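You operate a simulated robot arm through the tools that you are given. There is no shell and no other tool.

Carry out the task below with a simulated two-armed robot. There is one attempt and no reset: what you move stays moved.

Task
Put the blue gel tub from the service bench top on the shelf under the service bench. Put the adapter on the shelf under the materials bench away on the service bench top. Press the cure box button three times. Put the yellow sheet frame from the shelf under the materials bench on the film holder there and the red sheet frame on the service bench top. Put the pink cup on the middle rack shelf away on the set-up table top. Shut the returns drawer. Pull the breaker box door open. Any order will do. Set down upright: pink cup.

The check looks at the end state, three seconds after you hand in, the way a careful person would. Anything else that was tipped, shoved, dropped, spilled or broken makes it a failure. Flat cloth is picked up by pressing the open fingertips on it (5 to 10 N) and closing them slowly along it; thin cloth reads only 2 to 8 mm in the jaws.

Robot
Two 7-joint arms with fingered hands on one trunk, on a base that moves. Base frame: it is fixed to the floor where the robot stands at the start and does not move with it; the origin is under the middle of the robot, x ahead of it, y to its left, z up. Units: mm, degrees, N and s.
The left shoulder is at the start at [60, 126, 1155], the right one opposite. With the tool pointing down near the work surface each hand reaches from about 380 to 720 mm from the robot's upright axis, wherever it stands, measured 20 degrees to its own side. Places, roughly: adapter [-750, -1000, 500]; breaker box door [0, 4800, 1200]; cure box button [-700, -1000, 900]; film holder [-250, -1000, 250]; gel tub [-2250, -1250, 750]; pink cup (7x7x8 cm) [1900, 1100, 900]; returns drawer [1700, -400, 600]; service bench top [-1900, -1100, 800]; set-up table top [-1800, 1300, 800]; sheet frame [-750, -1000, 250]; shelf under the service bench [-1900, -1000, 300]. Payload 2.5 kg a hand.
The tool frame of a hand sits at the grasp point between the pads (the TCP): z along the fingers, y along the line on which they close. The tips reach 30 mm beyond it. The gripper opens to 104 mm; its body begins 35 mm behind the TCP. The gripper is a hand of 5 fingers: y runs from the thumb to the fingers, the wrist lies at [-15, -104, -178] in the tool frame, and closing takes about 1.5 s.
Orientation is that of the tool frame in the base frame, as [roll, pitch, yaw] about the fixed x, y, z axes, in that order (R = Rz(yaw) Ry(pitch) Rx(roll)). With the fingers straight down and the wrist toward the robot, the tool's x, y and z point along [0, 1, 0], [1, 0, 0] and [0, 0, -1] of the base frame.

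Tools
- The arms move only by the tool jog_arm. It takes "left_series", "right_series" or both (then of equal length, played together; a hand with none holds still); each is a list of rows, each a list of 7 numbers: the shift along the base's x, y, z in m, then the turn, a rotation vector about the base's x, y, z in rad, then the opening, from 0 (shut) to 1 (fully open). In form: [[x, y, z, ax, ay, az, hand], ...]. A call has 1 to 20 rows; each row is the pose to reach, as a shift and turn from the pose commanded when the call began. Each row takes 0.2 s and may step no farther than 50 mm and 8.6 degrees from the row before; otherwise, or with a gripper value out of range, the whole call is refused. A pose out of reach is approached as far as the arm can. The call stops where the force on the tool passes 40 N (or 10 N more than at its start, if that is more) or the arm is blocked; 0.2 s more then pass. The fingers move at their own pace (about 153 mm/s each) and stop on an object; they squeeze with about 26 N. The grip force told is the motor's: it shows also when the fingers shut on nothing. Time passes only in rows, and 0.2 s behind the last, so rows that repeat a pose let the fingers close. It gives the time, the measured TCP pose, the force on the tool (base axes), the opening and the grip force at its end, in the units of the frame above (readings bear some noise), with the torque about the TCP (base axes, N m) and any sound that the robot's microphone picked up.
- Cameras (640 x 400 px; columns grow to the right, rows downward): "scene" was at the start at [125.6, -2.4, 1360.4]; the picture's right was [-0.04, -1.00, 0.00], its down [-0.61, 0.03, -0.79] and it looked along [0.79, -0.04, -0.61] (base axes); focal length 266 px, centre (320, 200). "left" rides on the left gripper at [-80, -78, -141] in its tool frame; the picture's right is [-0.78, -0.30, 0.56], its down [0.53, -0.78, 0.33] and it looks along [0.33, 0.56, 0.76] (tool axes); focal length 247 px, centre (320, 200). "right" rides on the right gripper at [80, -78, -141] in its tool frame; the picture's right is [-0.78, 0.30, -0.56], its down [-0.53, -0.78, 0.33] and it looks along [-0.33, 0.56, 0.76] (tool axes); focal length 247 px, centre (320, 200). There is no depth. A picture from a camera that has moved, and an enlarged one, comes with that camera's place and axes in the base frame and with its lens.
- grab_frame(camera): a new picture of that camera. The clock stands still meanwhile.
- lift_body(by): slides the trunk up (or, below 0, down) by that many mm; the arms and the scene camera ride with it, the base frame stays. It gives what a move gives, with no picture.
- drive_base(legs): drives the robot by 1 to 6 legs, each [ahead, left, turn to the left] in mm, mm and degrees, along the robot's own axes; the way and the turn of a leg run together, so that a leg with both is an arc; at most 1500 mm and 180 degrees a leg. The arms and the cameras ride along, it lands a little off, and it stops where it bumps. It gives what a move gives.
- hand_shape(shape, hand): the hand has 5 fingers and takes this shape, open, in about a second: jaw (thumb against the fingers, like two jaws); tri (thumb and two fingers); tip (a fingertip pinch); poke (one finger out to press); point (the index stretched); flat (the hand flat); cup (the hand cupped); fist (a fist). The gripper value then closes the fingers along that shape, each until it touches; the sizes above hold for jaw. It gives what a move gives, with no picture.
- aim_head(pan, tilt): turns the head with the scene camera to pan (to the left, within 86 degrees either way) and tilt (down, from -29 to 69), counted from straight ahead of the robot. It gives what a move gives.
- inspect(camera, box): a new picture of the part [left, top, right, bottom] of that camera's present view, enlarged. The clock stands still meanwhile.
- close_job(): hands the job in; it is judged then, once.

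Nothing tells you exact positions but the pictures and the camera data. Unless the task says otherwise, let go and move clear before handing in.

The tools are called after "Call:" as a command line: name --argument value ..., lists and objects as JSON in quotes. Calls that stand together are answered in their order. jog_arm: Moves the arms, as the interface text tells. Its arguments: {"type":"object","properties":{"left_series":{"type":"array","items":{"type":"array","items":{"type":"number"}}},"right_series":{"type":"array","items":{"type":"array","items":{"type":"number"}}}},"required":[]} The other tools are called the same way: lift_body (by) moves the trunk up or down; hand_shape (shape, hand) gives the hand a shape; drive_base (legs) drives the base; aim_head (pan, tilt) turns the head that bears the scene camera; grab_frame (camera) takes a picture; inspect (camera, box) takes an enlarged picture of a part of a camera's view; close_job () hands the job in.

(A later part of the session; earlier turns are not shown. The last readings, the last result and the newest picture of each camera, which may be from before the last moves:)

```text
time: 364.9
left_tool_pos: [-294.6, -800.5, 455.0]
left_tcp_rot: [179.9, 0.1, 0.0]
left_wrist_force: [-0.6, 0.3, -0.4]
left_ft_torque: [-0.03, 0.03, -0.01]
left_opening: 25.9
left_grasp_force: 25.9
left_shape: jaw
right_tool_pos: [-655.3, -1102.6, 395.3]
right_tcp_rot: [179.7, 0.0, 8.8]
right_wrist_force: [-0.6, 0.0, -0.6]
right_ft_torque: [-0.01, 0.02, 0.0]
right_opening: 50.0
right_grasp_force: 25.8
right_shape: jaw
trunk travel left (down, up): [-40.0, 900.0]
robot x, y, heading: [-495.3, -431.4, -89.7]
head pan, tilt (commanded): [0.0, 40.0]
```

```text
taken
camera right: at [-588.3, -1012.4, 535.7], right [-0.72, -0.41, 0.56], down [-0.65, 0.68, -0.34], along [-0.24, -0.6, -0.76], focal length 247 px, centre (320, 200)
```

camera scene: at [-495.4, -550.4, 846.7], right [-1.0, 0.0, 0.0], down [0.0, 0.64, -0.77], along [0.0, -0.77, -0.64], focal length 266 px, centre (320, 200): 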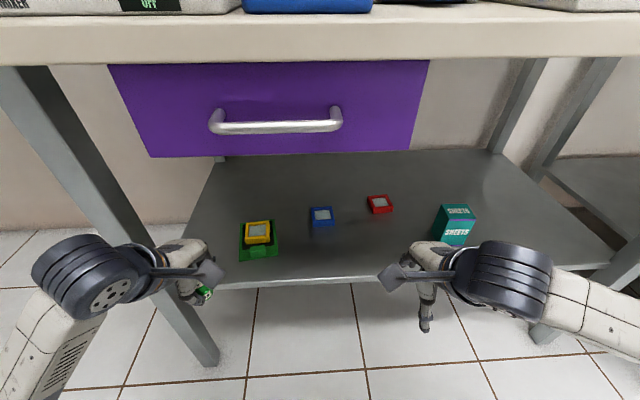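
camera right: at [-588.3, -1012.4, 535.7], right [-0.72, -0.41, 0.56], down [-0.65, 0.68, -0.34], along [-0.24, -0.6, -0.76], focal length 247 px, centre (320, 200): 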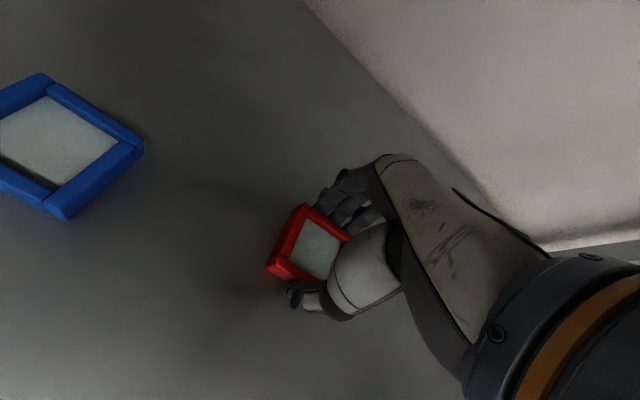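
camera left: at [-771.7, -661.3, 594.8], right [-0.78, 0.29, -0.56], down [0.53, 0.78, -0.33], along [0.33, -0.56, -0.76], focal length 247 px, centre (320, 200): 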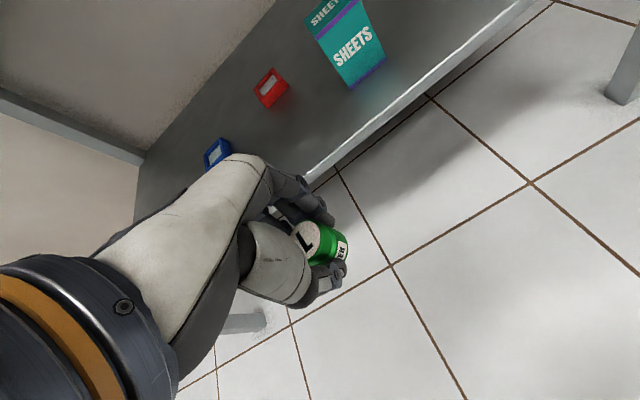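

Red frame gripped (50 mm). I lift it and retract from under the bench.

Call:
jog_arm --right_series '[[0, 0, 0.02, 0, 0, 0, 0.3], [0, 0, 0.04, 0, 0, 0, 0.3], [0, 0, 0.06, 0, 0, 0, 0.3], [0, 0.045, 0.06, 0, 0, 0, 0.3], [0, 0.09, 0.06, 0, 0, 0, 0.3], [0, 0.135, 0.06, 0, 0, 0, 0.3], [0, 0.18, 0.06, 0, 0, -0.04, 0.3], [0, 0.225, 0.06, 0, 0, -0.08, 0.3], [0, 0.27, 0.06, 0, 0, -0.12, 0.3], [0, 0.3, 0.06, 0, 0, -0.155, 0.3]]'

Call:
drive_base --legs '[[-300, 0, 0]]'

Call:
grab_frame --camera "scene"

Call:
inspect --camera "scene" --box '[200, 130, 460, 290]'

```text
time: 367.1
left_tool_pos: [-294.6, -801.3, 455.6]
left_tcp_rot: [179.9, 0.2, 0.1]
left_wrist_force: [0.2, -1.1, -0.5]
left_ft_torque: [0.0, 0.01, -0.01]
left_opening: 25.9
left_grasp_force: 26.1
left_shape: jaw
right_tool_pos: [-654.3, -802.0, 455.9]
right_tcp_rot: [179.6, 0.0, -0.2]
right_wrist_force: [-0.7, -0.4, -0.4]
right_ft_torque: [-0.01, -0.01, -0.01]
right_opening: 50.1
right_grasp_force: 26.4
right_shape: jaw
trunk travel left (down, up): [-40.0, 900.0]
robot x, y, heading: [-490.1, -423.7, -90.2]
head pan, tilt (commanded): [0.0, 40.0]
```

```text
time: 369.2
left_tool_pos: [-294.6, -497.8, 453.4]
left_tcp_rot: [179.9, 0.0, -0.3]
left_wrist_force: [0.3, 0.1, -1.2]
left_ft_torque: [0.0, 0.05, 0.0]
left_opening: 26.0
left_grasp_force: 26.0
left_shape: jaw
right_tool_pos: [-657.0, -496.6, 454.8]
right_tcp_rot: [179.6, 0.0, -0.3]
right_wrist_force: [0.4, 0.2, 0.0]
right_ft_torque: [0.03, 0.01, -0.01]
right_opening: 49.5
right_grasp_force: 25.7
right_shape: jaw
trunk travel left (down, up): [-40.0, 900.0]
robot x, y, heading: [-496.2, -119.9, -90.0]
head pan, tilt (commanded): [0.0, 40.0]
```

```text
taken
camera scene: at [-495.1, -245.7, 846.7], right [-1.0, 0.01, 0.0], down [0.0, 0.64, -0.77], along [0.0, -0.77, -0.64], focal length 266 px, centre (320, 200)
```

scene: 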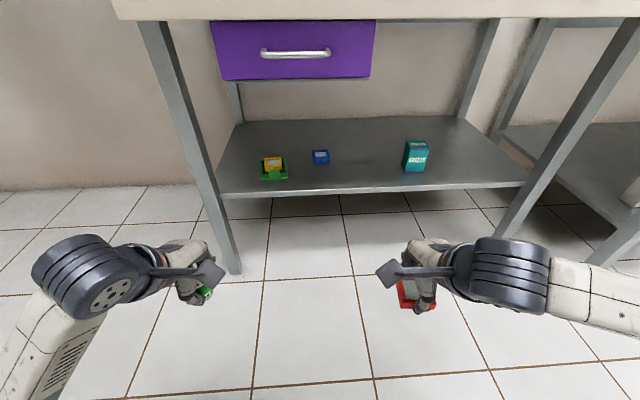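

```text
2.46 times, centred on (330, 210) of scene
camera zoom: at [-495.1, -245.7, 846.7], right [-1.0, 0.01, 0.0], down [0.0, 0.64, -0.77], along [0.0, -0.77, -0.64], focal length 654 px, centre (295, 175)
```

zoom: 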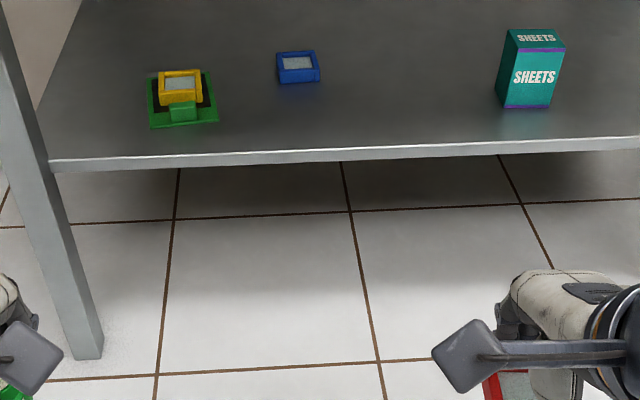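

Both items are in hand. I raise the trunk and strafe to the service bench.

Call:
lift_body --by 400

Call:
lift_body --by 250

Call:
drive_base --legs '[[0, -1350, 0]]'

Call:
aim_head --pan 0 --tilt 45

Call:
grab_frame --camera "scene"

```text
time: 373.0
left_tool_pos: [-294.9, -497.6, 854.9]
left_tcp_rot: [180.0, 0.1, -0.3]
left_wrist_force: [0.4, 0.1, 0.1]
left_ft_torque: [-0.02, -0.02, -0.01]
left_opening: 25.9
left_grasp_force: 25.5
left_shape: jaw
right_tool_pos: [-655.9, -497.7, 856.0]
right_tcp_rot: [179.7, 0.0, -0.3]
right_wrist_force: [-0.1, -0.4, 0.1]
right_ft_torque: [-0.03, -0.02, -0.03]
right_opening: 49.7
right_grasp_force: 26.3
right_shape: jaw
trunk travel left (down, up): [-440.0, 500.0]
robot x, y, heading: [-500.3, -119.0, -90.3]
head pan, tilt (commanded): [0.0, 40.0]
```

```text
time: 375.6
left_tool_pos: [-294.5, -497.6, 1104.4]
left_tcp_rot: [179.9, 0.1, -0.3]
left_wrist_force: [-0.1, -0.4, -0.1]
left_ft_torque: [0.02, 0.0, 0.01]
left_opening: 26.1
left_grasp_force: 26.8
left_shape: jaw
right_tool_pos: [-655.3, -496.4, 1106.3]
right_tcp_rot: [179.8, 0.0, -0.4]
right_wrist_force: [-0.5, -0.7, -0.1]
right_ft_torque: [0.0, 0.01, -0.01]
right_opening: 50.0
right_grasp_force: 26.4
right_shape: jaw
trunk travel left (down, up): [-690.0, 250.0]
robot x, y, heading: [-493.3, -123.8, -90.3]
head pan, tilt (commanded): [0.0, 40.0]
```

```text
time: 382.2
left_tool_pos: [-1614.6, -496.1, 1105.2]
left_tcp_rot: [179.9, 0.1, 0.2]
left_wrist_force: [0.1, -0.3, -0.9]
left_ft_torque: [-0.03, -0.01, 0.0]
left_opening: 25.8
left_grasp_force: 25.7
left_shape: jaw
right_tool_pos: [-1974.7, -499.0, 1105.7]
right_tcp_rot: [179.7, -0.1, 0.2]
right_wrist_force: [0.0, 0.4, 0.0]
right_ft_torque: [-0.02, 0.05, -0.01]
right_opening: 49.9
right_grasp_force: 26.6
right_shape: jaw
trunk travel left (down, up): [-690.0, 250.0]
robot x, y, heading: [-1816.1, -119.3, -90.0]
head pan, tilt (commanded): [0.0, 40.0]
```

```text
time: 382.9
left_tool_pos: [-1614.5, -495.4, 1104.6]
left_tcp_rot: [179.9, 0.1, 0.3]
left_wrist_force: [-0.5, -0.6, -0.1]
left_ft_torque: [0.0, -0.03, -0.01]
left_opening: 25.9
left_grasp_force: 25.6
left_shape: jaw
right_tool_pos: [-1974.4, -498.1, 1105.6]
right_tcp_rot: [179.6, 0.0, 0.2]
right_wrist_force: [0.2, 0.2, -1.0]
right_ft_torque: [0.01, 0.04, 0.0]
right_opening: 50.2
right_grasp_force: 26.1
right_shape: jaw
trunk travel left (down, up): [-690.0, 250.0]
robot x, y, heading: [-1818.3, -122.2, -90.0]
head pan, tilt (commanded): [0.0, 45.0]
```

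```text
taken
camera scene: at [-1817.2, -241.2, 1489.5], right [-1.0, 0.0, 0.0], down [0.0, 0.71, -0.71], along [0.0, -0.71, -0.71], focal length 266 px, centre (320, 200)
```

scene: 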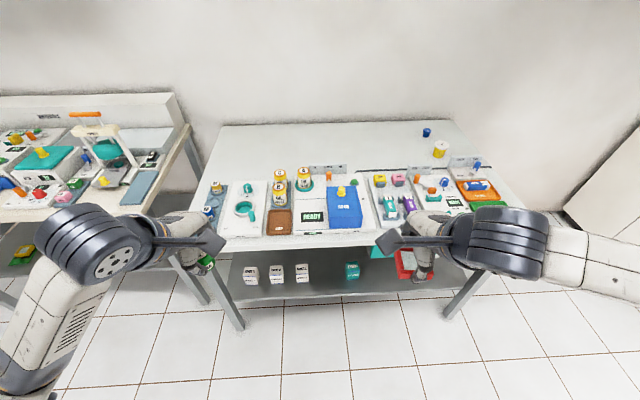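

Call:
inspect --camera "scene" --box '[195, 110, 375, 250]'

Call:
inspect --camera "scene" --box '[345, 110, 525, 250]'

Call:
inspect --camera "scene" --box '[220, 230, 480, 330]'

```text
2.86 times, centred on (285, 180) of scene
camera zoom: at [-1817.2, -241.2, 1489.5], right [-1.0, 0.0, 0.0], down [0.0, 0.71, -0.71], along [0.0, -0.71, -0.71], focal length 760 px, centre (420, 257)
```

zoom: 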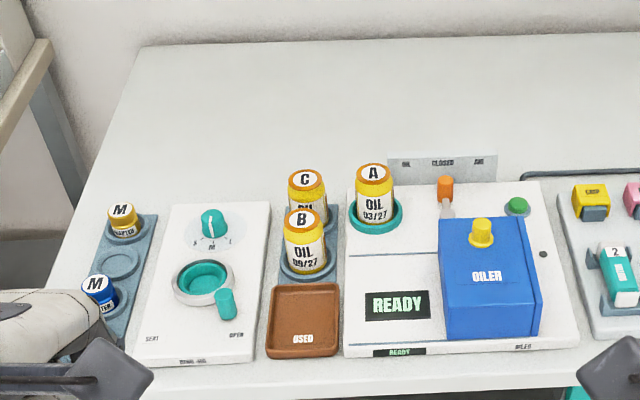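

```text
2.86 times, centred on (435, 180) of scene
camera zoom: at [-1817.2, -241.2, 1489.5], right [-1.0, 0.0, 0.0], down [0.0, 0.71, -0.71], along [0.0, -0.71, -0.71], focal length 760 px, centre (-9, 257)
```

zoom: 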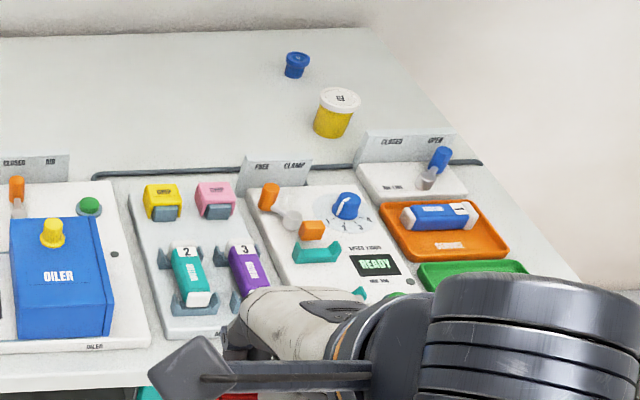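

```text
2.46 times, centred on (350, 280) of scene
camera zoom: at [-1817.2, -241.2, 1489.5], right [-1.0, 0.0, 0.0], down [0.0, 0.71, -0.71], along [0.0, -0.71, -0.71], focal length 654 px, centre (246, 3)
```

zoom: 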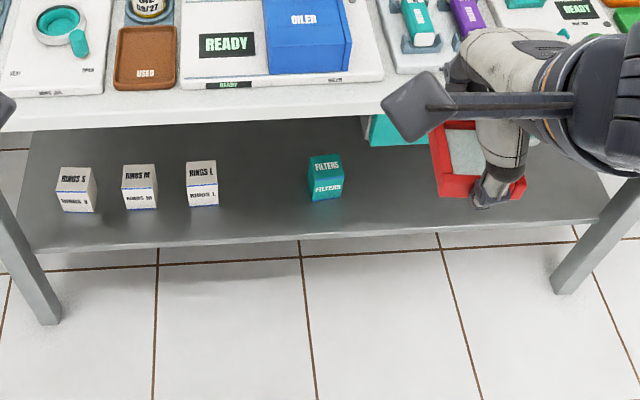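

The service bench has a large free area behind the instruments. The blue gel tub stands at the back right corner. I drive closer to measure heights and positions.

Call:
drive_base --legs '[[270, 0, 0]]'

Call:
grab_frame --camera "scene"

Call:
inspect --camera "scene" --box '[130, 90, 330, 215]'

Call:
inspect --camera "scene" --box '[330, 70, 530, 195]'

```text
time: 384.8
left_tool_pos: [-1614.9, -766.1, 1104.9]
left_tcp_rot: [180.0, 0.1, 0.1]
left_wrist_force: [-0.6, 0.0, -0.8]
left_ft_torque: [0.05, 0.02, 0.02]
left_opening: 25.7
left_grasp_force: 25.8
left_shape: jaw
right_tool_pos: [-1975.2, -767.0, 1105.9]
right_tcp_rot: [179.7, 0.0, 0.0]
right_wrist_force: [0.0, 0.2, 0.4]
right_ft_torque: [0.04, -0.03, -0.01]
right_opening: 49.9
right_grasp_force: 25.6
right_shape: jaw
trunk travel left (down, up): [-690.0, 250.0]
robot x, y, heading: [-1818.4, -392.9, -89.8]
head pan, tilt (commanded): [0.0, 45.0]
```

```text
taken
camera scene: at [-1816.4, -510.7, 1489.4], right [-1.0, 0.0, 0.0], down [0.0, 0.71, -0.71], along [0.0, -0.71, -0.71], focal length 266 px, centre (320, 200)
```

scene: 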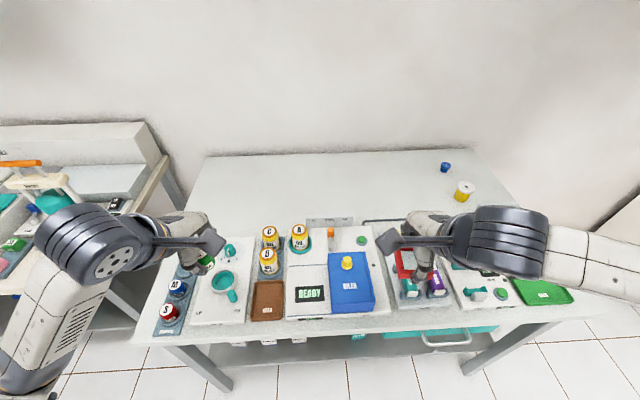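

```text
3.20 times, centred on (230, 152) of scene
camera zoom: at [-1816.4, -510.7, 1489.4], right [-1.0, 0.0, 0.0], down [0.0, 0.71, -0.71], along [0.0, -0.71, -0.71], focal length 851 px, centre (608, 352)
```

zoom: 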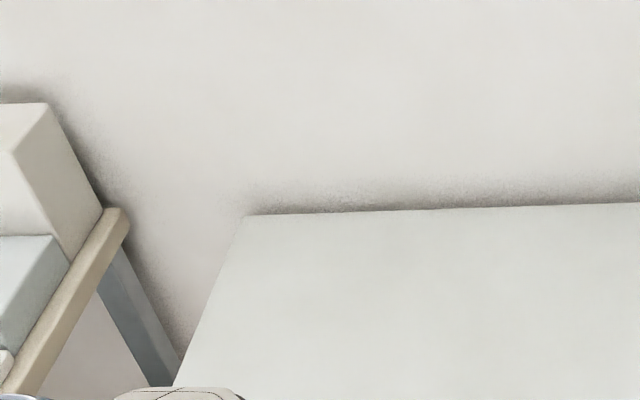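

```text
3.20 times, centred on (430, 132) of scene
camera zoom: at [-1816.4, -510.7, 1489.4], right [-1.0, 0.0, 0.0], down [0.0, 0.71, -0.71], along [0.0, -0.71, -0.71], focal length 851 px, centre (-32, 416)
```

zoom: 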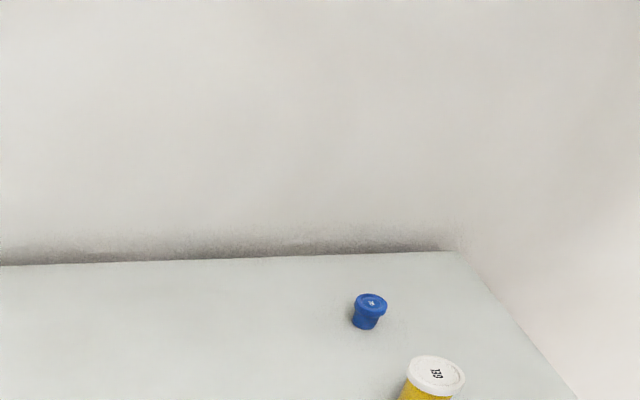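

Call:
inspect --camera "scene" --box '[420, 150, 500, 215]'

Call:
inspect --camera "scene" --box '[130, 210, 330, 345]'

```text
6.15 times, centred on (460, 182) of scene
camera zoom: at [-1816.4, -510.7, 1489.4], right [-1.0, 0.0, 0.0], down [0.0, 0.71, -0.71], along [0.0, -0.71, -0.71], focal length 1636 px, centre (-542, 308)
```

zoom: 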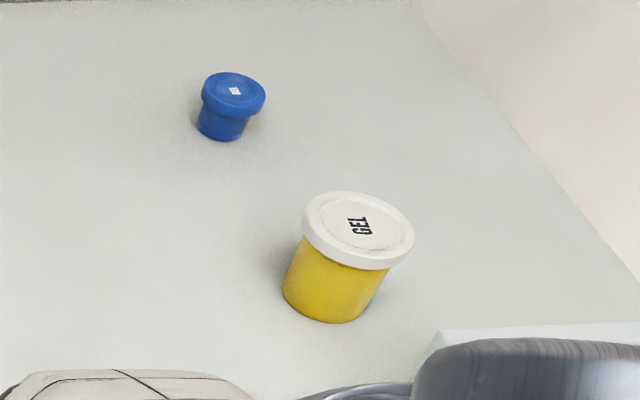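

```text
2.96 times, centred on (230, 278) of scene
camera zoom: at [-1816.4, -510.7, 1489.4], right [-1.0, 0.0, 0.0], down [0.0, 0.71, -0.71], along [0.0, -0.71, -0.71], focal length 788 px, centre (587, -30)
```

zoom: 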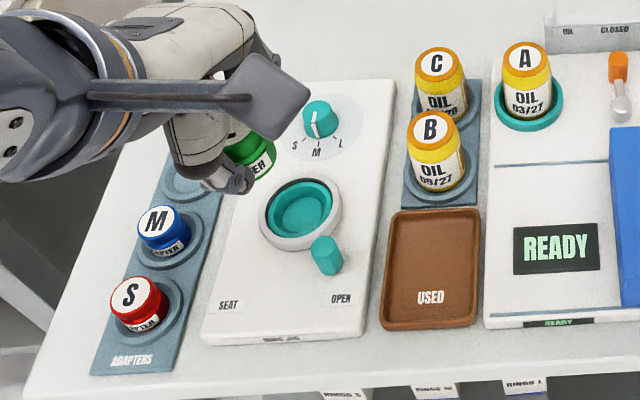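

The ADAPTERS plate at the bench's left has cans S and M, one empty ring, and a gold one at the back; the empty ring is the natural place for my "L" adapter. I move the left hand aside to see that ring.

Call:
jog_arm --left_series '[[0.04, 0, 0.02, 0, 0, 0, 0.1], [0.08, 0, 0.03, 0, 0, 0, 0.1], [0.12, 0, 0.04, 0, 0, 0, 0.1], [0.16, 0, 0.05, 0, 0, 0, 0.1]]'

Call:
grab_frame --camera "scene"

Call:
inspect --camera "scene" --box '[150, 230, 250, 345]'

Call:
grab_frame --camera "left"

```text
time: 385.8
left_tool_pos: [-1451.6, -764.2, 1155.2]
left_tcp_rot: [179.9, 0.1, 0.0]
left_wrist_force: [-0.5, -0.5, -0.4]
left_ft_torque: [-0.01, 0.0, 0.01]
left_opening: 25.9
left_grasp_force: 25.7
left_shape: jaw
right_tool_pos: [-1974.9, -766.1, 1106.7]
right_tcp_rot: [179.6, 0.0, 0.1]
right_wrist_force: [-0.6, 0.4, 0.0]
right_ft_torque: [-0.02, -0.01, 0.03]
right_opening: 49.6
right_grasp_force: 26.7
right_shape: jaw
trunk travel left (down, up): [-690.0, 250.0]
robot x, y, heading: [-1817.0, -391.8, -89.8]
head pan, tilt (commanded): [0.0, 45.0]
```

```text
taken
camera scene: at [-1816.1, -509.9, 1489.4], right [-1.0, 0.0, 0.0], down [0.0, 0.71, -0.71], along [0.0, -0.71, -0.71], focal length 266 px, centre (320, 200)
```

scene: 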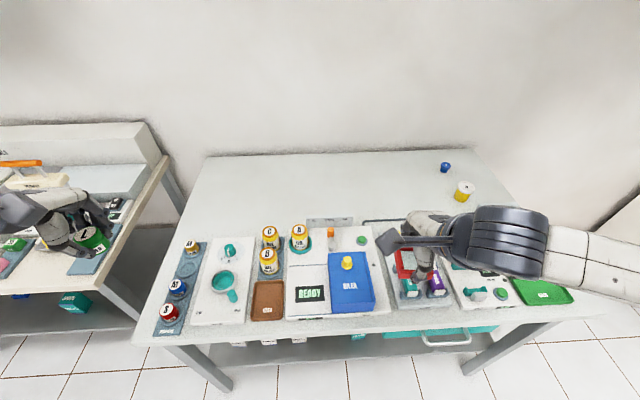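

```text
3.48 times, centred on (200, 288) of scene
camera zoom: at [-1816.1, -509.9, 1489.4], right [-1.0, 0.0, 0.0], down [0.0, 0.71, -0.71], along [0.0, -0.71, -0.71], focal length 925 px, centre (737, -104)
```

zoom: 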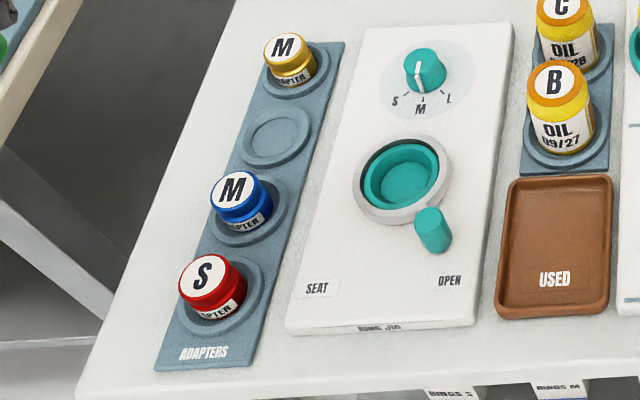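

```text
taken
camera left: at [-1532.2, -685.3, 1296.5], right [-0.78, 0.29, -0.56], down [0.53, 0.78, -0.34], along [0.33, -0.56, -0.76], focal length 247 px, centre (320, 200)
```

left: 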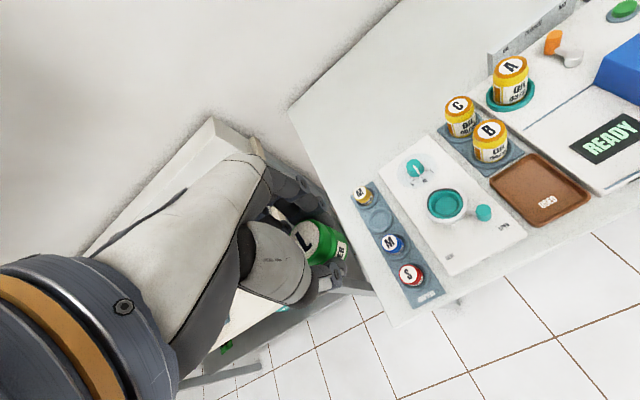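

The empty ring is at about (-1437, -906). I line the robot up so the left hand comes over it.

Call:
jog_arm --left_series '[[-0.04, 0, 0, 0, 0, 0, 0.1], [-0.08, 0, 0, 0, 0, 0, 0.1], [-0.12, 0, 0, 0, 0, 0, 0.1], [-0.16, 0, 0, 0, 0, 0, 0.1]]'

Call:
drive_base --legs '[[0, 176, 0]]'

Call:
jog_arm --left_series '[[0, -0.03, -0.03, 0, 0, 0, 0.1], [0, -0.06, -0.06, 0, 0, 0, 0.1], [0, -0.09, -0.09, 0, 0, 0, 0.1], [0, -0.11, -0.12, 0, 0, 0, 0.1]]'

Call:
grab_frame --camera "left"

Call:
grab_frame --camera "scene"

```text
time: 386.8
left_tool_pos: [-1616.8, -763.5, 1156.0]
left_tcp_rot: [179.9, 0.1, 0.2]
left_wrist_force: [0.2, -0.1, -0.9]
left_ft_torque: [0.02, -0.04, 0.01]
left_opening: 25.8
left_grasp_force: 25.8
left_shape: jaw
right_tool_pos: [-1975.1, -767.0, 1105.0]
right_tcp_rot: [179.8, 0.0, 0.0]
right_wrist_force: [0.3, -1.0, -0.8]
right_ft_torque: [-0.04, 0.01, 0.0]
right_opening: 49.8
right_grasp_force: 26.1
right_shape: jaw
trunk travel left (down, up): [-690.0, 250.0]
robot x, y, heading: [-1816.2, -392.3, -89.8]
head pan, tilt (commanded): [0.0, 45.0]
```

```text
time: 388.3
left_tool_pos: [-1439.4, -763.1, 1155.9]
left_tcp_rot: [179.9, 0.1, 0.2]
left_wrist_force: [-0.4, 0.1, -0.3]
left_ft_torque: [0.0, 0.05, 0.0]
left_opening: 25.6
left_grasp_force: 26.5
left_shape: jaw
right_tool_pos: [-1798.1, -766.3, 1105.9]
right_tcp_rot: [179.6, 0.0, 0.0]
right_wrist_force: [0.6, -0.1, 0.4]
right_ft_torque: [0.01, 0.01, -0.04]
right_opening: 49.7
right_grasp_force: 26.5
right_shape: jaw
trunk travel left (down, up): [-690.0, 250.0]
robot x, y, heading: [-1640.9, -391.9, -90.1]
head pan, tilt (commanded): [0.0, 45.0]
```

```text
time: 389.3
left_tool_pos: [-1440.3, -875.2, 1037.5]
left_tcp_rot: [179.9, -0.1, 0.1]
left_wrist_force: [0.2, 0.2, -0.9]
left_ft_torque: [-0.01, 0.04, 0.0]
left_opening: 26.0
left_grasp_force: 25.7
left_shape: jaw
right_tool_pos: [-1798.2, -766.5, 1105.9]
right_tcp_rot: [179.7, 0.1, 0.0]
right_wrist_force: [-0.1, 0.0, -0.9]
right_ft_torque: [0.01, -0.03, 0.0]
right_opening: 49.9
right_grasp_force: 25.8
right_shape: jaw
trunk travel left (down, up): [-690.0, 250.0]
robot x, y, heading: [-1637.2, -389.8, -89.9]
head pan, tilt (commanded): [0.0, 45.0]
```

```text
taken
camera left: at [-1519.9, -797.5, 1176.4], right [-0.78, 0.29, -0.56], down [0.53, 0.78, -0.33], along [0.33, -0.56, -0.76], focal length 247 px, centre (320, 200)
```

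left: 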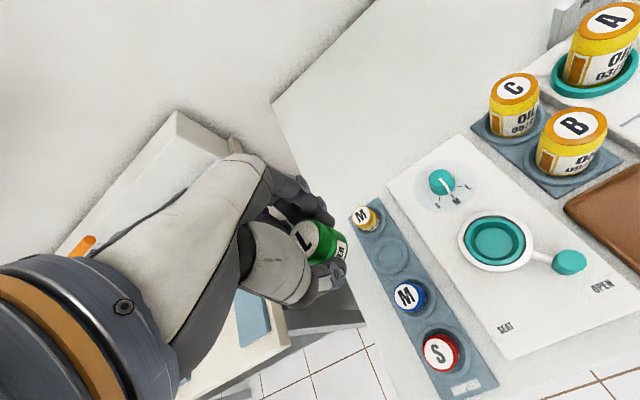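

```text
taken
camera scene: at [-1639.8, -509.9, 1489.4], right [-1.0, 0.0, 0.0], down [0.0, 0.71, -0.71], along [0.0, -0.71, -0.71], focal length 266 px, centre (320, 200)
```

scene: 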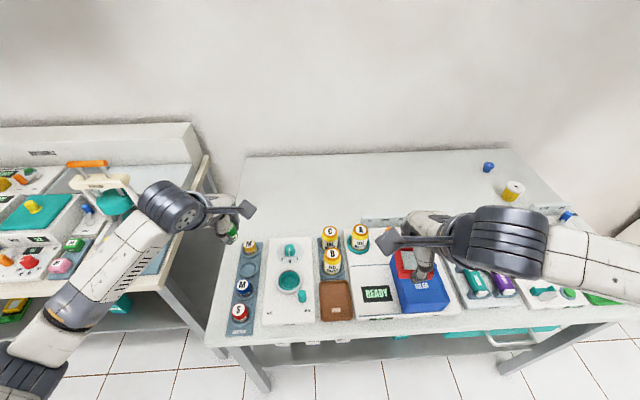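

Call:
inspect --camera "left" --box '[330, 180, 470, 300]'

Call:
inspect --camera "scene" --box '[210, 220, 290, 330]'

```text
3.33 times, centred on (400, 240) of left
camera zoom: at [-1519.9, -797.5, 1176.4], right [-0.78, 0.29, -0.56], down [0.53, 0.78, -0.33], along [0.33, -0.56, -0.76], focal length 823 px, centre (53, 67)
```

zoom: 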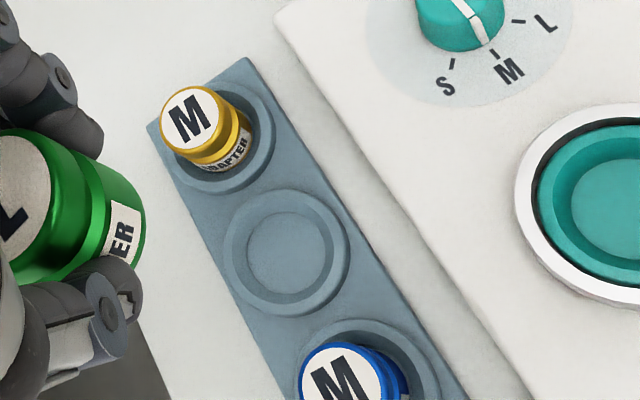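

```text
3.64 times, centred on (250, 275) of scene
camera zoom: at [-1639.8, -509.9, 1489.4], right [-1.0, 0.0, 0.0], down [0.0, 0.71, -0.71], along [0.0, -0.71, -0.71], focal length 967 px, centre (574, -73)
```

zoom: 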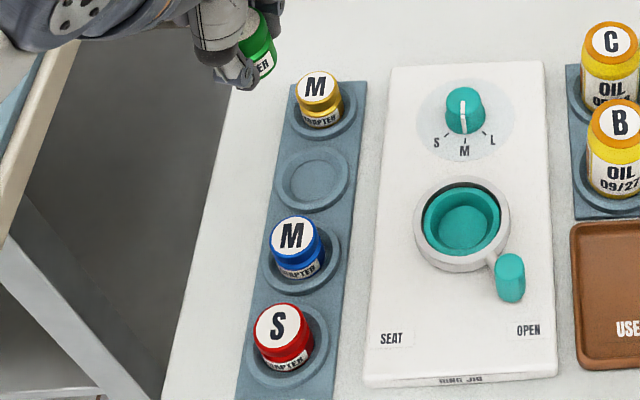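

The ring's center is at about (-1437, -906, 815). I'd like a slightly higher grip on the can first, so I set it down briefly on the free bench area behind the plate.

Call:
jog_arm --left_series '[[0, -0.045, -0.02, 0, 0, 0, 0.1], [-0.002, -0.09, -0.04, 0, 0, 0, 0.1], [-0.004, -0.135, -0.06, 0, 0, 0, 0.1], [-0.005, -0.185, -0.07, 0, 0, 0, 0.1], [-0.005, -0.19, -0.11, 0, 0, 0, 0.1], [-0.005, -0.19, -0.15, 0, 0, 0, 0.1]]'

Call:
grab_frame --camera "scene"

Call:
grab_frame --camera "left"

```text
refused: row 4 steps farther than a row can; nothing moved
```

```text
taken
camera scene: at [-1639.8, -509.9, 1489.4], right [-1.0, 0.0, 0.0], down [0.0, 0.71, -0.71], along [0.0, -0.71, -0.71], focal length 266 px, centre (320, 200)
```

scene: 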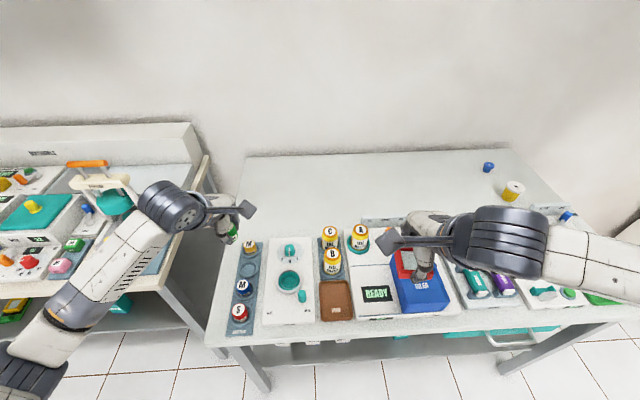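

```text
taken
camera left: at [-1519.9, -797.5, 1176.4], right [-0.78, 0.29, -0.56], down [0.53, 0.78, -0.33], along [0.33, -0.56, -0.76], focal length 247 px, centre (320, 200)
```

left: 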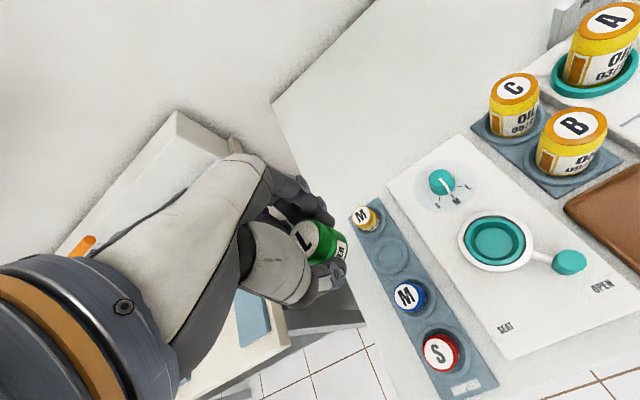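

Call:
jog_arm --left_series '[[0, -0.042, -0.02, 0, 0, 0, 0.1], [-0.002, -0.084, -0.04, 0, 0, 0, 0.1], [-0.004, -0.126, -0.06, 0, 0, 0, 0.1], [-0.005, -0.168, -0.07, 0, 0, 0, 0.1], [-0.005, -0.19, -0.1, 0, 0, 0, 0.1], [-0.005, -0.19, -0.14, 0, 0, 0, 0.1], [-0.005, -0.19, -0.165, 0, 0, 0, 0.1]]'

Call:
grab_frame --camera "scene"

Call:
grab_frame --camera "left"

```text
time: 390.9
left_tool_pos: [-1422.2, -1038.7, 906.4]
left_tcp_rot: [179.8, 0.1, 0.1]
left_wrist_force: [0.1, 0.6, -0.2]
left_ft_torque: [0.01, 0.0, 0.03]
left_opening: 25.9
left_grasp_force: 26.1
left_shape: jaw
left hand out of reach, approached as far as the arm can: row 5, 6, 7
right_tool_pos: [-1797.4, -766.2, 1105.5]
right_tcp_rot: [179.8, 0.0, -0.1]
right_wrist_force: [0.2, 0.3, -0.8]
right_ft_torque: [0.02, 0.02, 0.02]
right_opening: 50.1
right_grasp_force: 25.3
right_shape: jaw
trunk travel left (down, up): [-690.0, 250.0]
robot x, y, heading: [-1637.3, -393.0, -89.7]
head pan, tilt (commanded): [0.0, 45.0]
```

```text
taken
camera scene: at [-1638.8, -509.7, 1489.5], right [-1.0, 0.0, 0.0], down [0.0, 0.71, -0.71], along [0.0, -0.71, -0.71], focal length 266 px, centre (320, 200)
```

scene: 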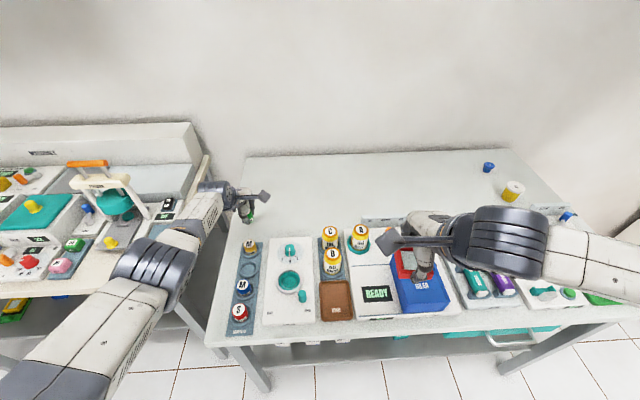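

```text
taken
camera left: at [-1502.0, -960.4, 1045.9], right [-0.78, 0.29, -0.56], down [0.53, 0.78, -0.34], along [0.33, -0.56, -0.76], focal length 247 px, centre (320, 200)
```

left: 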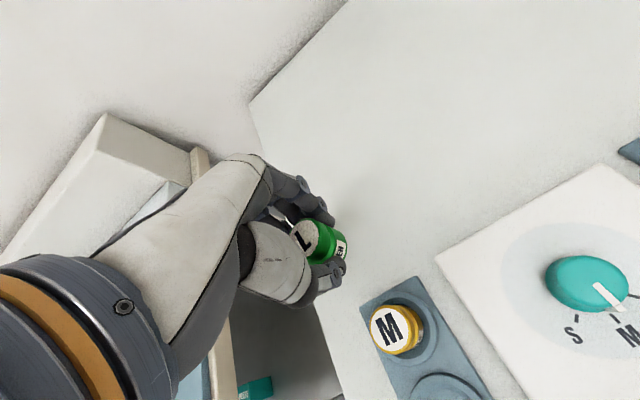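

The shoulder is too high for that reach. I raise both hands and lower the trunk by 200 mm so they keep their heights.

Call:
jog_arm --left_series '[[-0.005, 0.03, 0.04, 0, 0, 0, 0.1], [-0.01, 0.06, 0.08, 0, 0, 0, 0.1], [-0.015, 0.09, 0.12, 0, 0, 0, 0.1], [-0.015, 0.12, 0.16, 0, 0, 0, 0.1], [-0.015, 0.15, 0.2, 0, 0, 0, 0.1]]' --right_series '[[0, 0, 0.04, 0, 0, 0, 0.3], [0, 0, 0.08, 0, 0, 0, 0.3], [0, 0, 0.12, 0, 0, 0, 0.3], [0, 0, 0.16, 0, 0, 0, 0.3], [0, 0, 0.2, 0, 0, 0, 0.3]]'

Call:
lift_body --by -200

Call:
grab_frame --camera "scene"

```text
refused: row 1 steps farther than a row can; nothing moved
```

```text
time: 392.1
left_tool_pos: [-1424.3, -1051.4, 831.4]
left_tcp_rot: [177.3, 0.4, 0.0]
left_wrist_force: [0.1, 4.3, 16.5]
left_ft_torque: [0.13, -0.06, -0.01]
left_opening: 27.7
left_grasp_force: 25.6
left_shape: jaw
right_tool_pos: [-1798.4, -766.2, 1011.9]
right_tcp_rot: [179.6, 0.0, 0.1]
right_wrist_force: [0.2, 0.3, -0.4]
right_ft_torque: [0.03, 0.03, 0.0]
right_opening: 50.0
right_grasp_force: 26.0
right_shape: jaw
trunk travel left (down, up): [-597.0, 343.0]
robot x, y, heading: [-1639.3, -388.2, -90.0]
head pan, tilt (commanded): [0.0, 45.0]
stopped: the force on the tool passed its limit at 56 N (the readings are from after the stop); the commanded pose is now the measured one
```

```text
taken
camera scene: at [-1639.8, -509.2, 1395.7], right [-1.0, 0.0, 0.0], down [0.0, 0.71, -0.71], along [0.0, -0.71, -0.71], focal length 266 px, centre (320, 200)
```

scene: 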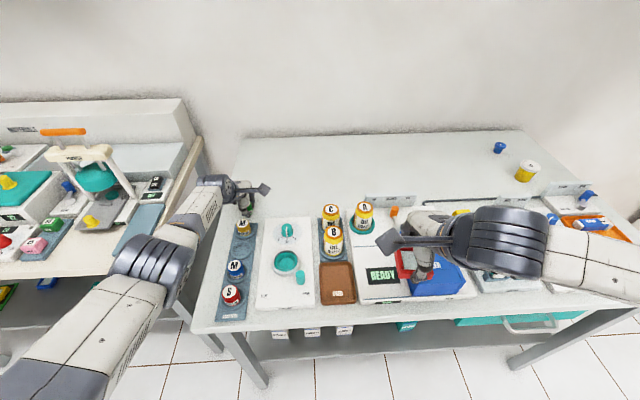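

The trunk moved down while the arm move was refused, and the adapter touched down on the free bench area. I release it here and check it.

Call:
jog_arm --left_series '[[0, 0, 0.002, 0, 0, 0, 0.3], [0, 0, 0.002, 0, 0, 0, 0.45], [0, 0, 0.002, 0, 0, 0, 0.55], [0, 0, 0.002, 0, 0, 0, 0.55]]'

Call:
grab_frame --camera "left"

Call:
inspect --camera "scene" --box '[190, 150, 310, 260]'

```text
time: 393.1
left_tool_pos: [-1424.0, -1048.7, 830.3]
left_tcp_rot: [177.7, 0.3, 0.1]
left_wrist_force: [-0.4, -5.1, 13.0]
left_ft_torque: [0.2, 0.07, 0.04]
left_opening: 51.7
left_grasp_force: 0.0
left_shape: jaw
right_tool_pos: [-1798.4, -765.2, 1013.2]
right_tcp_rot: [179.6, 0.0, 0.1]
right_wrist_force: [0.2, -0.6, 1.0]
right_ft_torque: [0.02, 0.01, 0.02]
right_opening: 50.1
right_grasp_force: 25.2
right_shape: jaw
trunk travel left (down, up): [-597.0, 343.0]
robot x, y, heading: [-1635.4, -389.2, -89.8]
head pan, tilt (commanded): [0.0, 45.0]
```

```text
taken
camera left: at [-1502.8, -965.7, 968.1], right [-0.78, 0.27, -0.56], down [0.53, 0.76, -0.37], along [0.33, -0.59, -0.74], focal length 247 px, centre (320, 200)
```

left: 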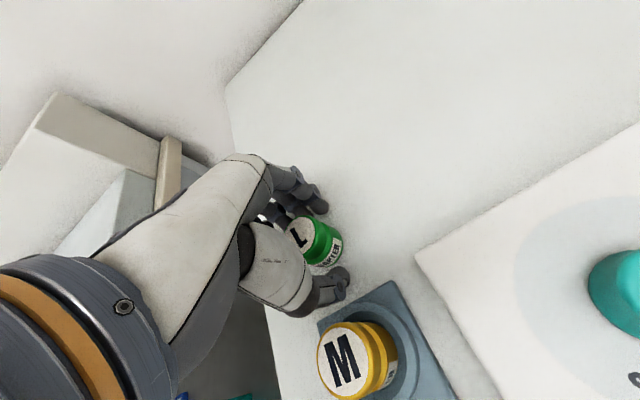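

```text
3.64 times, centred on (250, 205) of scene
camera zoom: at [-1640.2, -508.5, 1396.3], right [-1.0, 0.0, 0.0], down [0.0, 0.71, -0.71], along [0.0, -0.71, -0.71], focal length 967 px, centre (574, 182)
```

zoom: 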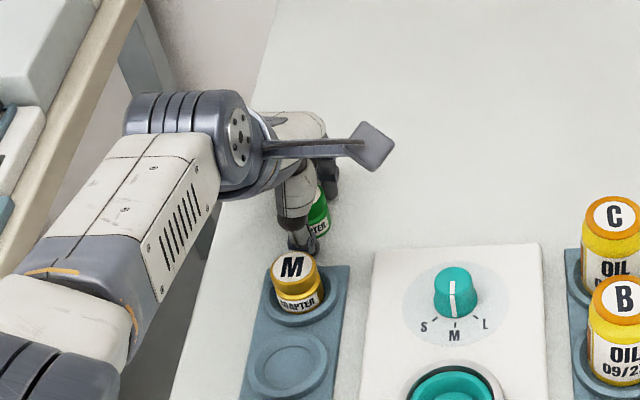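

Call:
jog_arm --left_series '[[0, 0, 0.008, 0, 0, 0, 0.55], [0, 0, 0.014, 0.02, 0, 0, 0.55], [0, 0, 0.016, 0.03, 0, 0, 0.55]]'

Call:
grab_frame --camera "left"

```text
time: 393.9
left_tool_pos: [-1422.4, -1046.4, 843.8]
left_tcp_rot: [179.9, 0.2, 0.1]
left_wrist_force: [0.4, -0.3, 0.4]
left_ft_torque: [0.04, 0.0, 0.01]
left_opening: 56.6
left_grasp_force: 0.0
left_shape: jaw
right_tool_pos: [-1798.0, -766.9, 1012.2]
right_tcp_rot: [179.7, 0.0, 0.0]
right_wrist_force: [-1.1, -0.8, 0.1]
right_ft_torque: [0.03, 0.0, 0.04]
right_opening: 49.8
right_grasp_force: 26.2
right_shape: jaw
trunk travel left (down, up): [-597.0, 343.0]
robot x, y, heading: [-1641.0, -390.6, -90.1]
head pan, tilt (commanded): [0.0, 45.0]
```

```text
taken
camera left: at [-1501.7, -969.4, 983.8], right [-0.78, 0.29, -0.55], down [0.53, 0.78, -0.34], along [0.33, -0.56, -0.76], focal length 247 px, centre (320, 200)
```

left: 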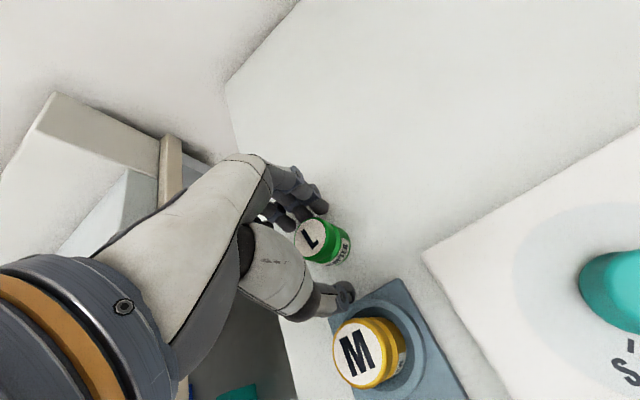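

The adapter stands upright, and the hand is now about 44 mm above its base. I re-grip it at this height.

Call:
jog_arm --left_series '[[0, 0, 0, 0, 0, 0, 0.4], [0, 0, 0, 0, 0, 0, 0.25], [0, 0, 0, 0, 0, 0, 0.1], [0, 0, 0, 0, 0, 0, 0.1], [0, 0, 0, 0, 0, 0, 0.1]]'

Call:
inspect --camera "left" --box '[230, 170, 390, 310]'

```text
time: 395.1
left_tool_pos: [-1421.9, -1048.1, 845.2]
left_tcp_rot: [179.7, 0.2, 0.0]
left_wrist_force: [0.3, 0.3, 0.2]
left_ft_torque: [-0.01, -0.01, -0.01]
left_opening: 25.7
left_grasp_force: 25.9
left_shape: jaw
right_tool_pos: [-1797.3, -766.1, 1012.2]
right_tcp_rot: [179.7, -0.1, 0.1]
right_wrist_force: [0.0, 0.2, -0.3]
right_ft_torque: [-0.03, 0.03, 0.03]
right_opening: 50.1
right_grasp_force: 26.1
right_shape: jaw
trunk travel left (down, up): [-597.0, 343.0]
robot x, y, heading: [-1640.3, -384.8, -89.7]
head pan, tilt (commanded): [0.0, 45.0]
```

```text
2.86 times, centred on (310, 240) of left
camera zoom: at [-1502.0, -969.6, 984.4], right [-0.78, 0.29, -0.55], down [0.53, 0.78, -0.34], along [0.33, -0.56, -0.76], focal length 706 px, centre (349, 86)
```

zoom: 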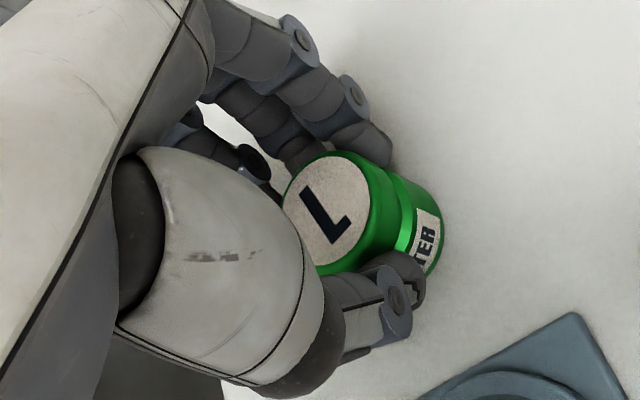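

Good grip. I lift, carry it over to the empty ring, and check the alignment from above.

Call:
jog_arm --left_series '[[0, 0, 0.035, 0, 0, 0, 0.1], [0, 0.01, 0.07, 0, 0, 0, 0.1], [-0.003, 0.04, 0.1, 0, 0, 0, 0.1], [-0.007, 0.08, 0.1, 0, 0, 0, 0.1], [-0.011, 0.115, 0.1, 0, 0, 0, 0.1], [-0.015, 0.142, 0.1, 0, 0, 0, 0.1]]'

Call:
grab_frame --camera "left"

Call:
inspect --camera "scene" --box '[190, 180, 310, 320]'

```text
time: 396.4
left_tool_pos: [-1436.7, -903.9, 944.1]
left_tcp_rot: [179.7, 0.3, 0.1]
left_wrist_force: [0.5, 0.1, -1.0]
left_ft_torque: [-0.04, 0.02, 0.02]
left_opening: 25.8
left_grasp_force: 26.5
left_shape: jaw
right_tool_pos: [-1799.4, -765.2, 1011.8]
right_tcp_rot: [179.7, 0.0, 0.0]
right_wrist_force: [0.9, 0.1, -0.4]
right_ft_torque: [-0.02, 0.03, 0.02]
right_opening: 50.0
right_grasp_force: 25.8
right_shape: jaw
trunk travel left (down, up): [-597.0, 343.0]
robot x, y, heading: [-1637.4, -392.5, -90.0]
head pan, tilt (commanded): [0.0, 45.0]
```

```text
taken
camera left: at [-1515.6, -825.6, 1084.1], right [-0.78, 0.29, -0.55], down [0.53, 0.78, -0.34], along [0.33, -0.56, -0.76], focal length 247 px, centre (320, 200)
```

left: 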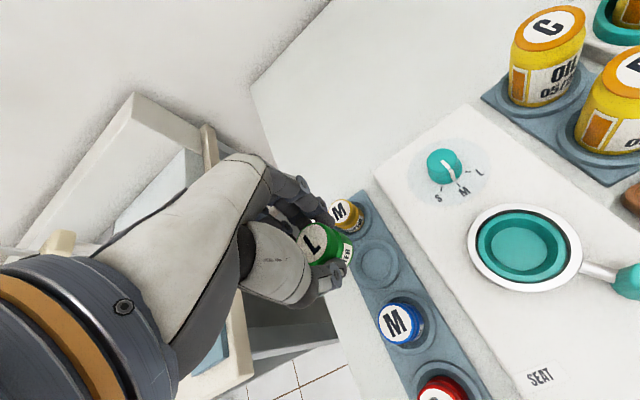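

```text
2.86 times, centred on (250, 250) of scene
camera zoom: at [-1639.6, -509.4, 1396.2], right [-1.0, 0.0, 0.0], down [0.0, 0.71, -0.71], along [0.0, -0.71, -0.71], focal length 760 px, centre (520, 57)
```

zoom: 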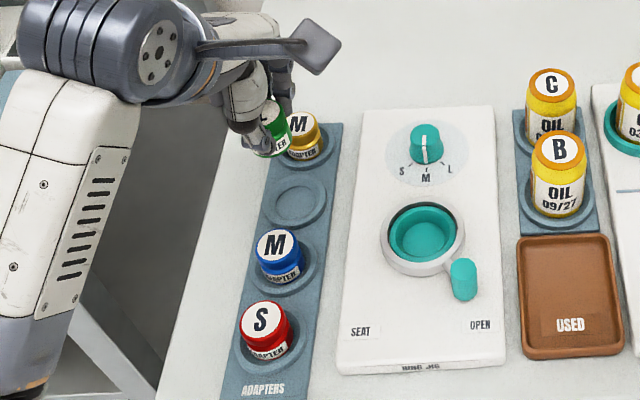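

Call:
jog_arm --left_series '[[-0.001, -0.003, -0.02, 0, 0, 0, 0.1], [-0.001, -0.005, -0.04, 0, 0, 0, 0.1], [-0.001, -0.005, -0.06, 0, 0, 0, 0.1]]'

Call:
inspect --camera "left" --box '[250, 180, 430, 320]'

Call:
inspect --camera "scene" --box '[210, 190, 290, 290]'

```text
time: 397.2
left_tool_pos: [-1438.4, -909.9, 886.1]
left_tcp_rot: [179.7, 0.3, 0.2]
left_wrist_force: [0.6, -1.1, -1.2]
left_ft_torque: [-0.01, 0.01, -0.01]
left_opening: 26.0
left_grasp_force: 26.1
left_shape: jaw
right_tool_pos: [-1798.2, -765.4, 1012.2]
right_tcp_rot: [179.7, 0.0, 0.0]
right_wrist_force: [0.3, 0.1, -0.3]
right_ft_torque: [-0.02, -0.03, -0.01]
right_opening: 49.9
right_grasp_force: 26.1
right_shape: jaw
trunk travel left (down, up): [-597.0, 343.0]
robot x, y, heading: [-1638.9, -388.0, -89.8]
head pan, tilt (commanded): [0.0, 45.0]
```

```text
2.86 times, centred on (340, 250) of left
camera zoom: at [-1517.7, -831.5, 1025.2], right [-0.78, 0.29, -0.55], down [0.53, 0.78, -0.34], along [0.33, -0.56, -0.76], focal length 706 px, centre (263, 57)
```

zoom: 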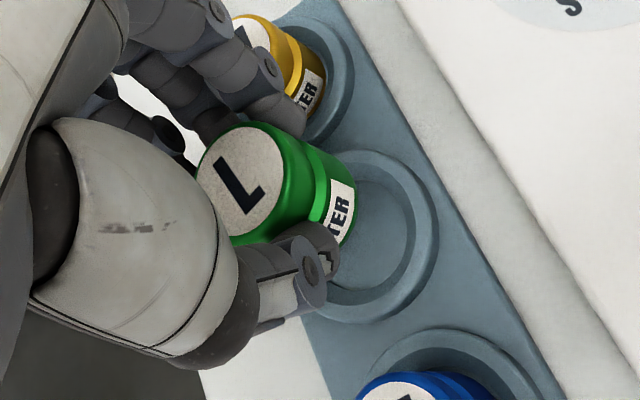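

```text
4.00 times, centred on (250, 240) of scene
camera zoom: at [-1639.6, -509.6, 1396.2], right [-1.0, 0.0, 0.0], down [0.0, 0.71, -0.71], along [0.0, -0.71, -0.71], focal length 1063 px, centre (600, 40)
```

zoom: 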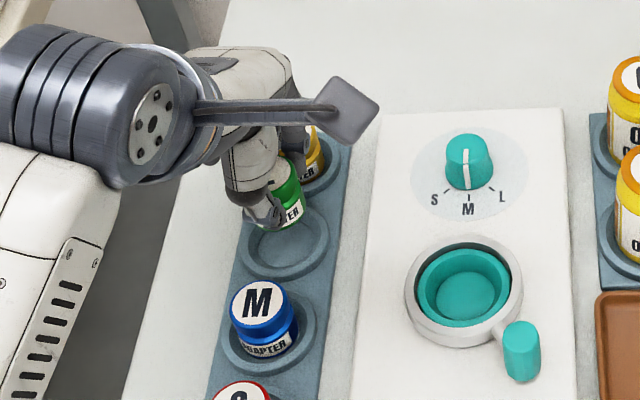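

Call:
jog_arm --left_series '[[0.001, 0.002, -0.006, 0, 0, 0, 0.1], [0.001, 0.002, -0.012, 0, 0, 0, 0.1], [0.001, 0.002, -0.018, 0, 0, 0, 0.1]]'

Call:
inspect --camera "left" --box '[250, 180, 430, 320]'

Call:
inspect --camera "scene" --box '[210, 200, 290, 280]'

```text
time: 398.1
left_tool_pos: [-1437.5, -909.1, 866.1]
left_tcp_rot: [179.7, 0.3, 0.2]
left_wrist_force: [-0.4, 0.0, -0.3]
left_ft_torque: [0.01, 0.02, -0.01]
left_opening: 26.0
left_grasp_force: 26.4
left_shape: jaw
right_tool_pos: [-1797.9, -766.1, 1012.1]
right_tcp_rot: [179.7, 0.0, 0.0]
right_wrist_force: [0.1, -0.1, -0.9]
right_ft_torque: [0.0, 0.02, -0.01]
right_opening: 50.1
right_grasp_force: 25.8
right_shape: jaw
trunk travel left (down, up): [-597.0, 343.0]
robot x, y, heading: [-1637.8, -390.7, -90.0]
head pan, tilt (commanded): [0.0, 45.0]
```

```text
2.86 times, centred on (340, 250) of left
camera zoom: at [-1517.3, -830.4, 1006.6], right [-0.78, 0.29, -0.55], down [0.53, 0.78, -0.34], along [0.33, -0.56, -0.76], focal length 706 px, centre (263, 57)
```

zoom: 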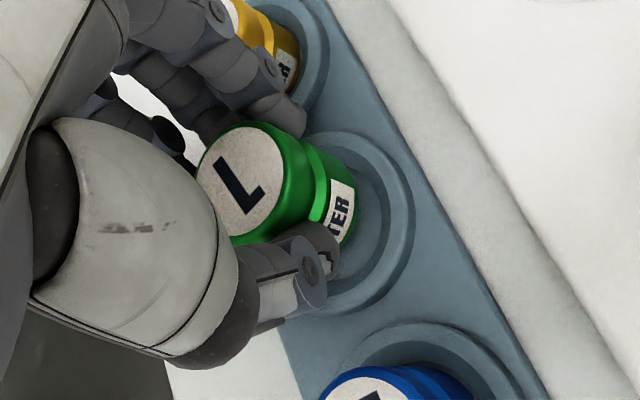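

```text
5.00 times, centred on (250, 240) of scene
camera zoom: at [-1639.6, -509.6, 1396.2], right [-1.0, 0.0, 0.0], down [0.0, 0.71, -0.71], along [0.0, -0.71, -0.71], focal length 1329 px, centre (670, 0)
```

zoom: 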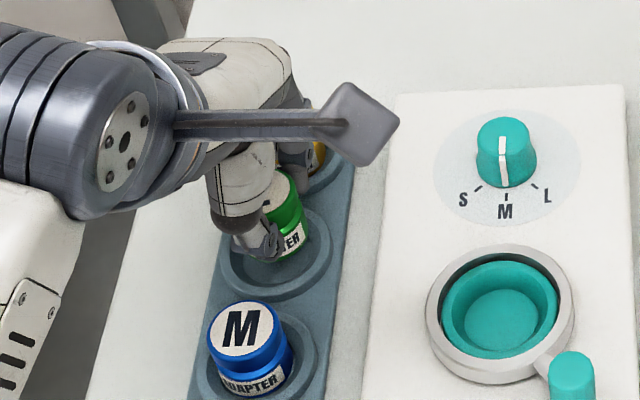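

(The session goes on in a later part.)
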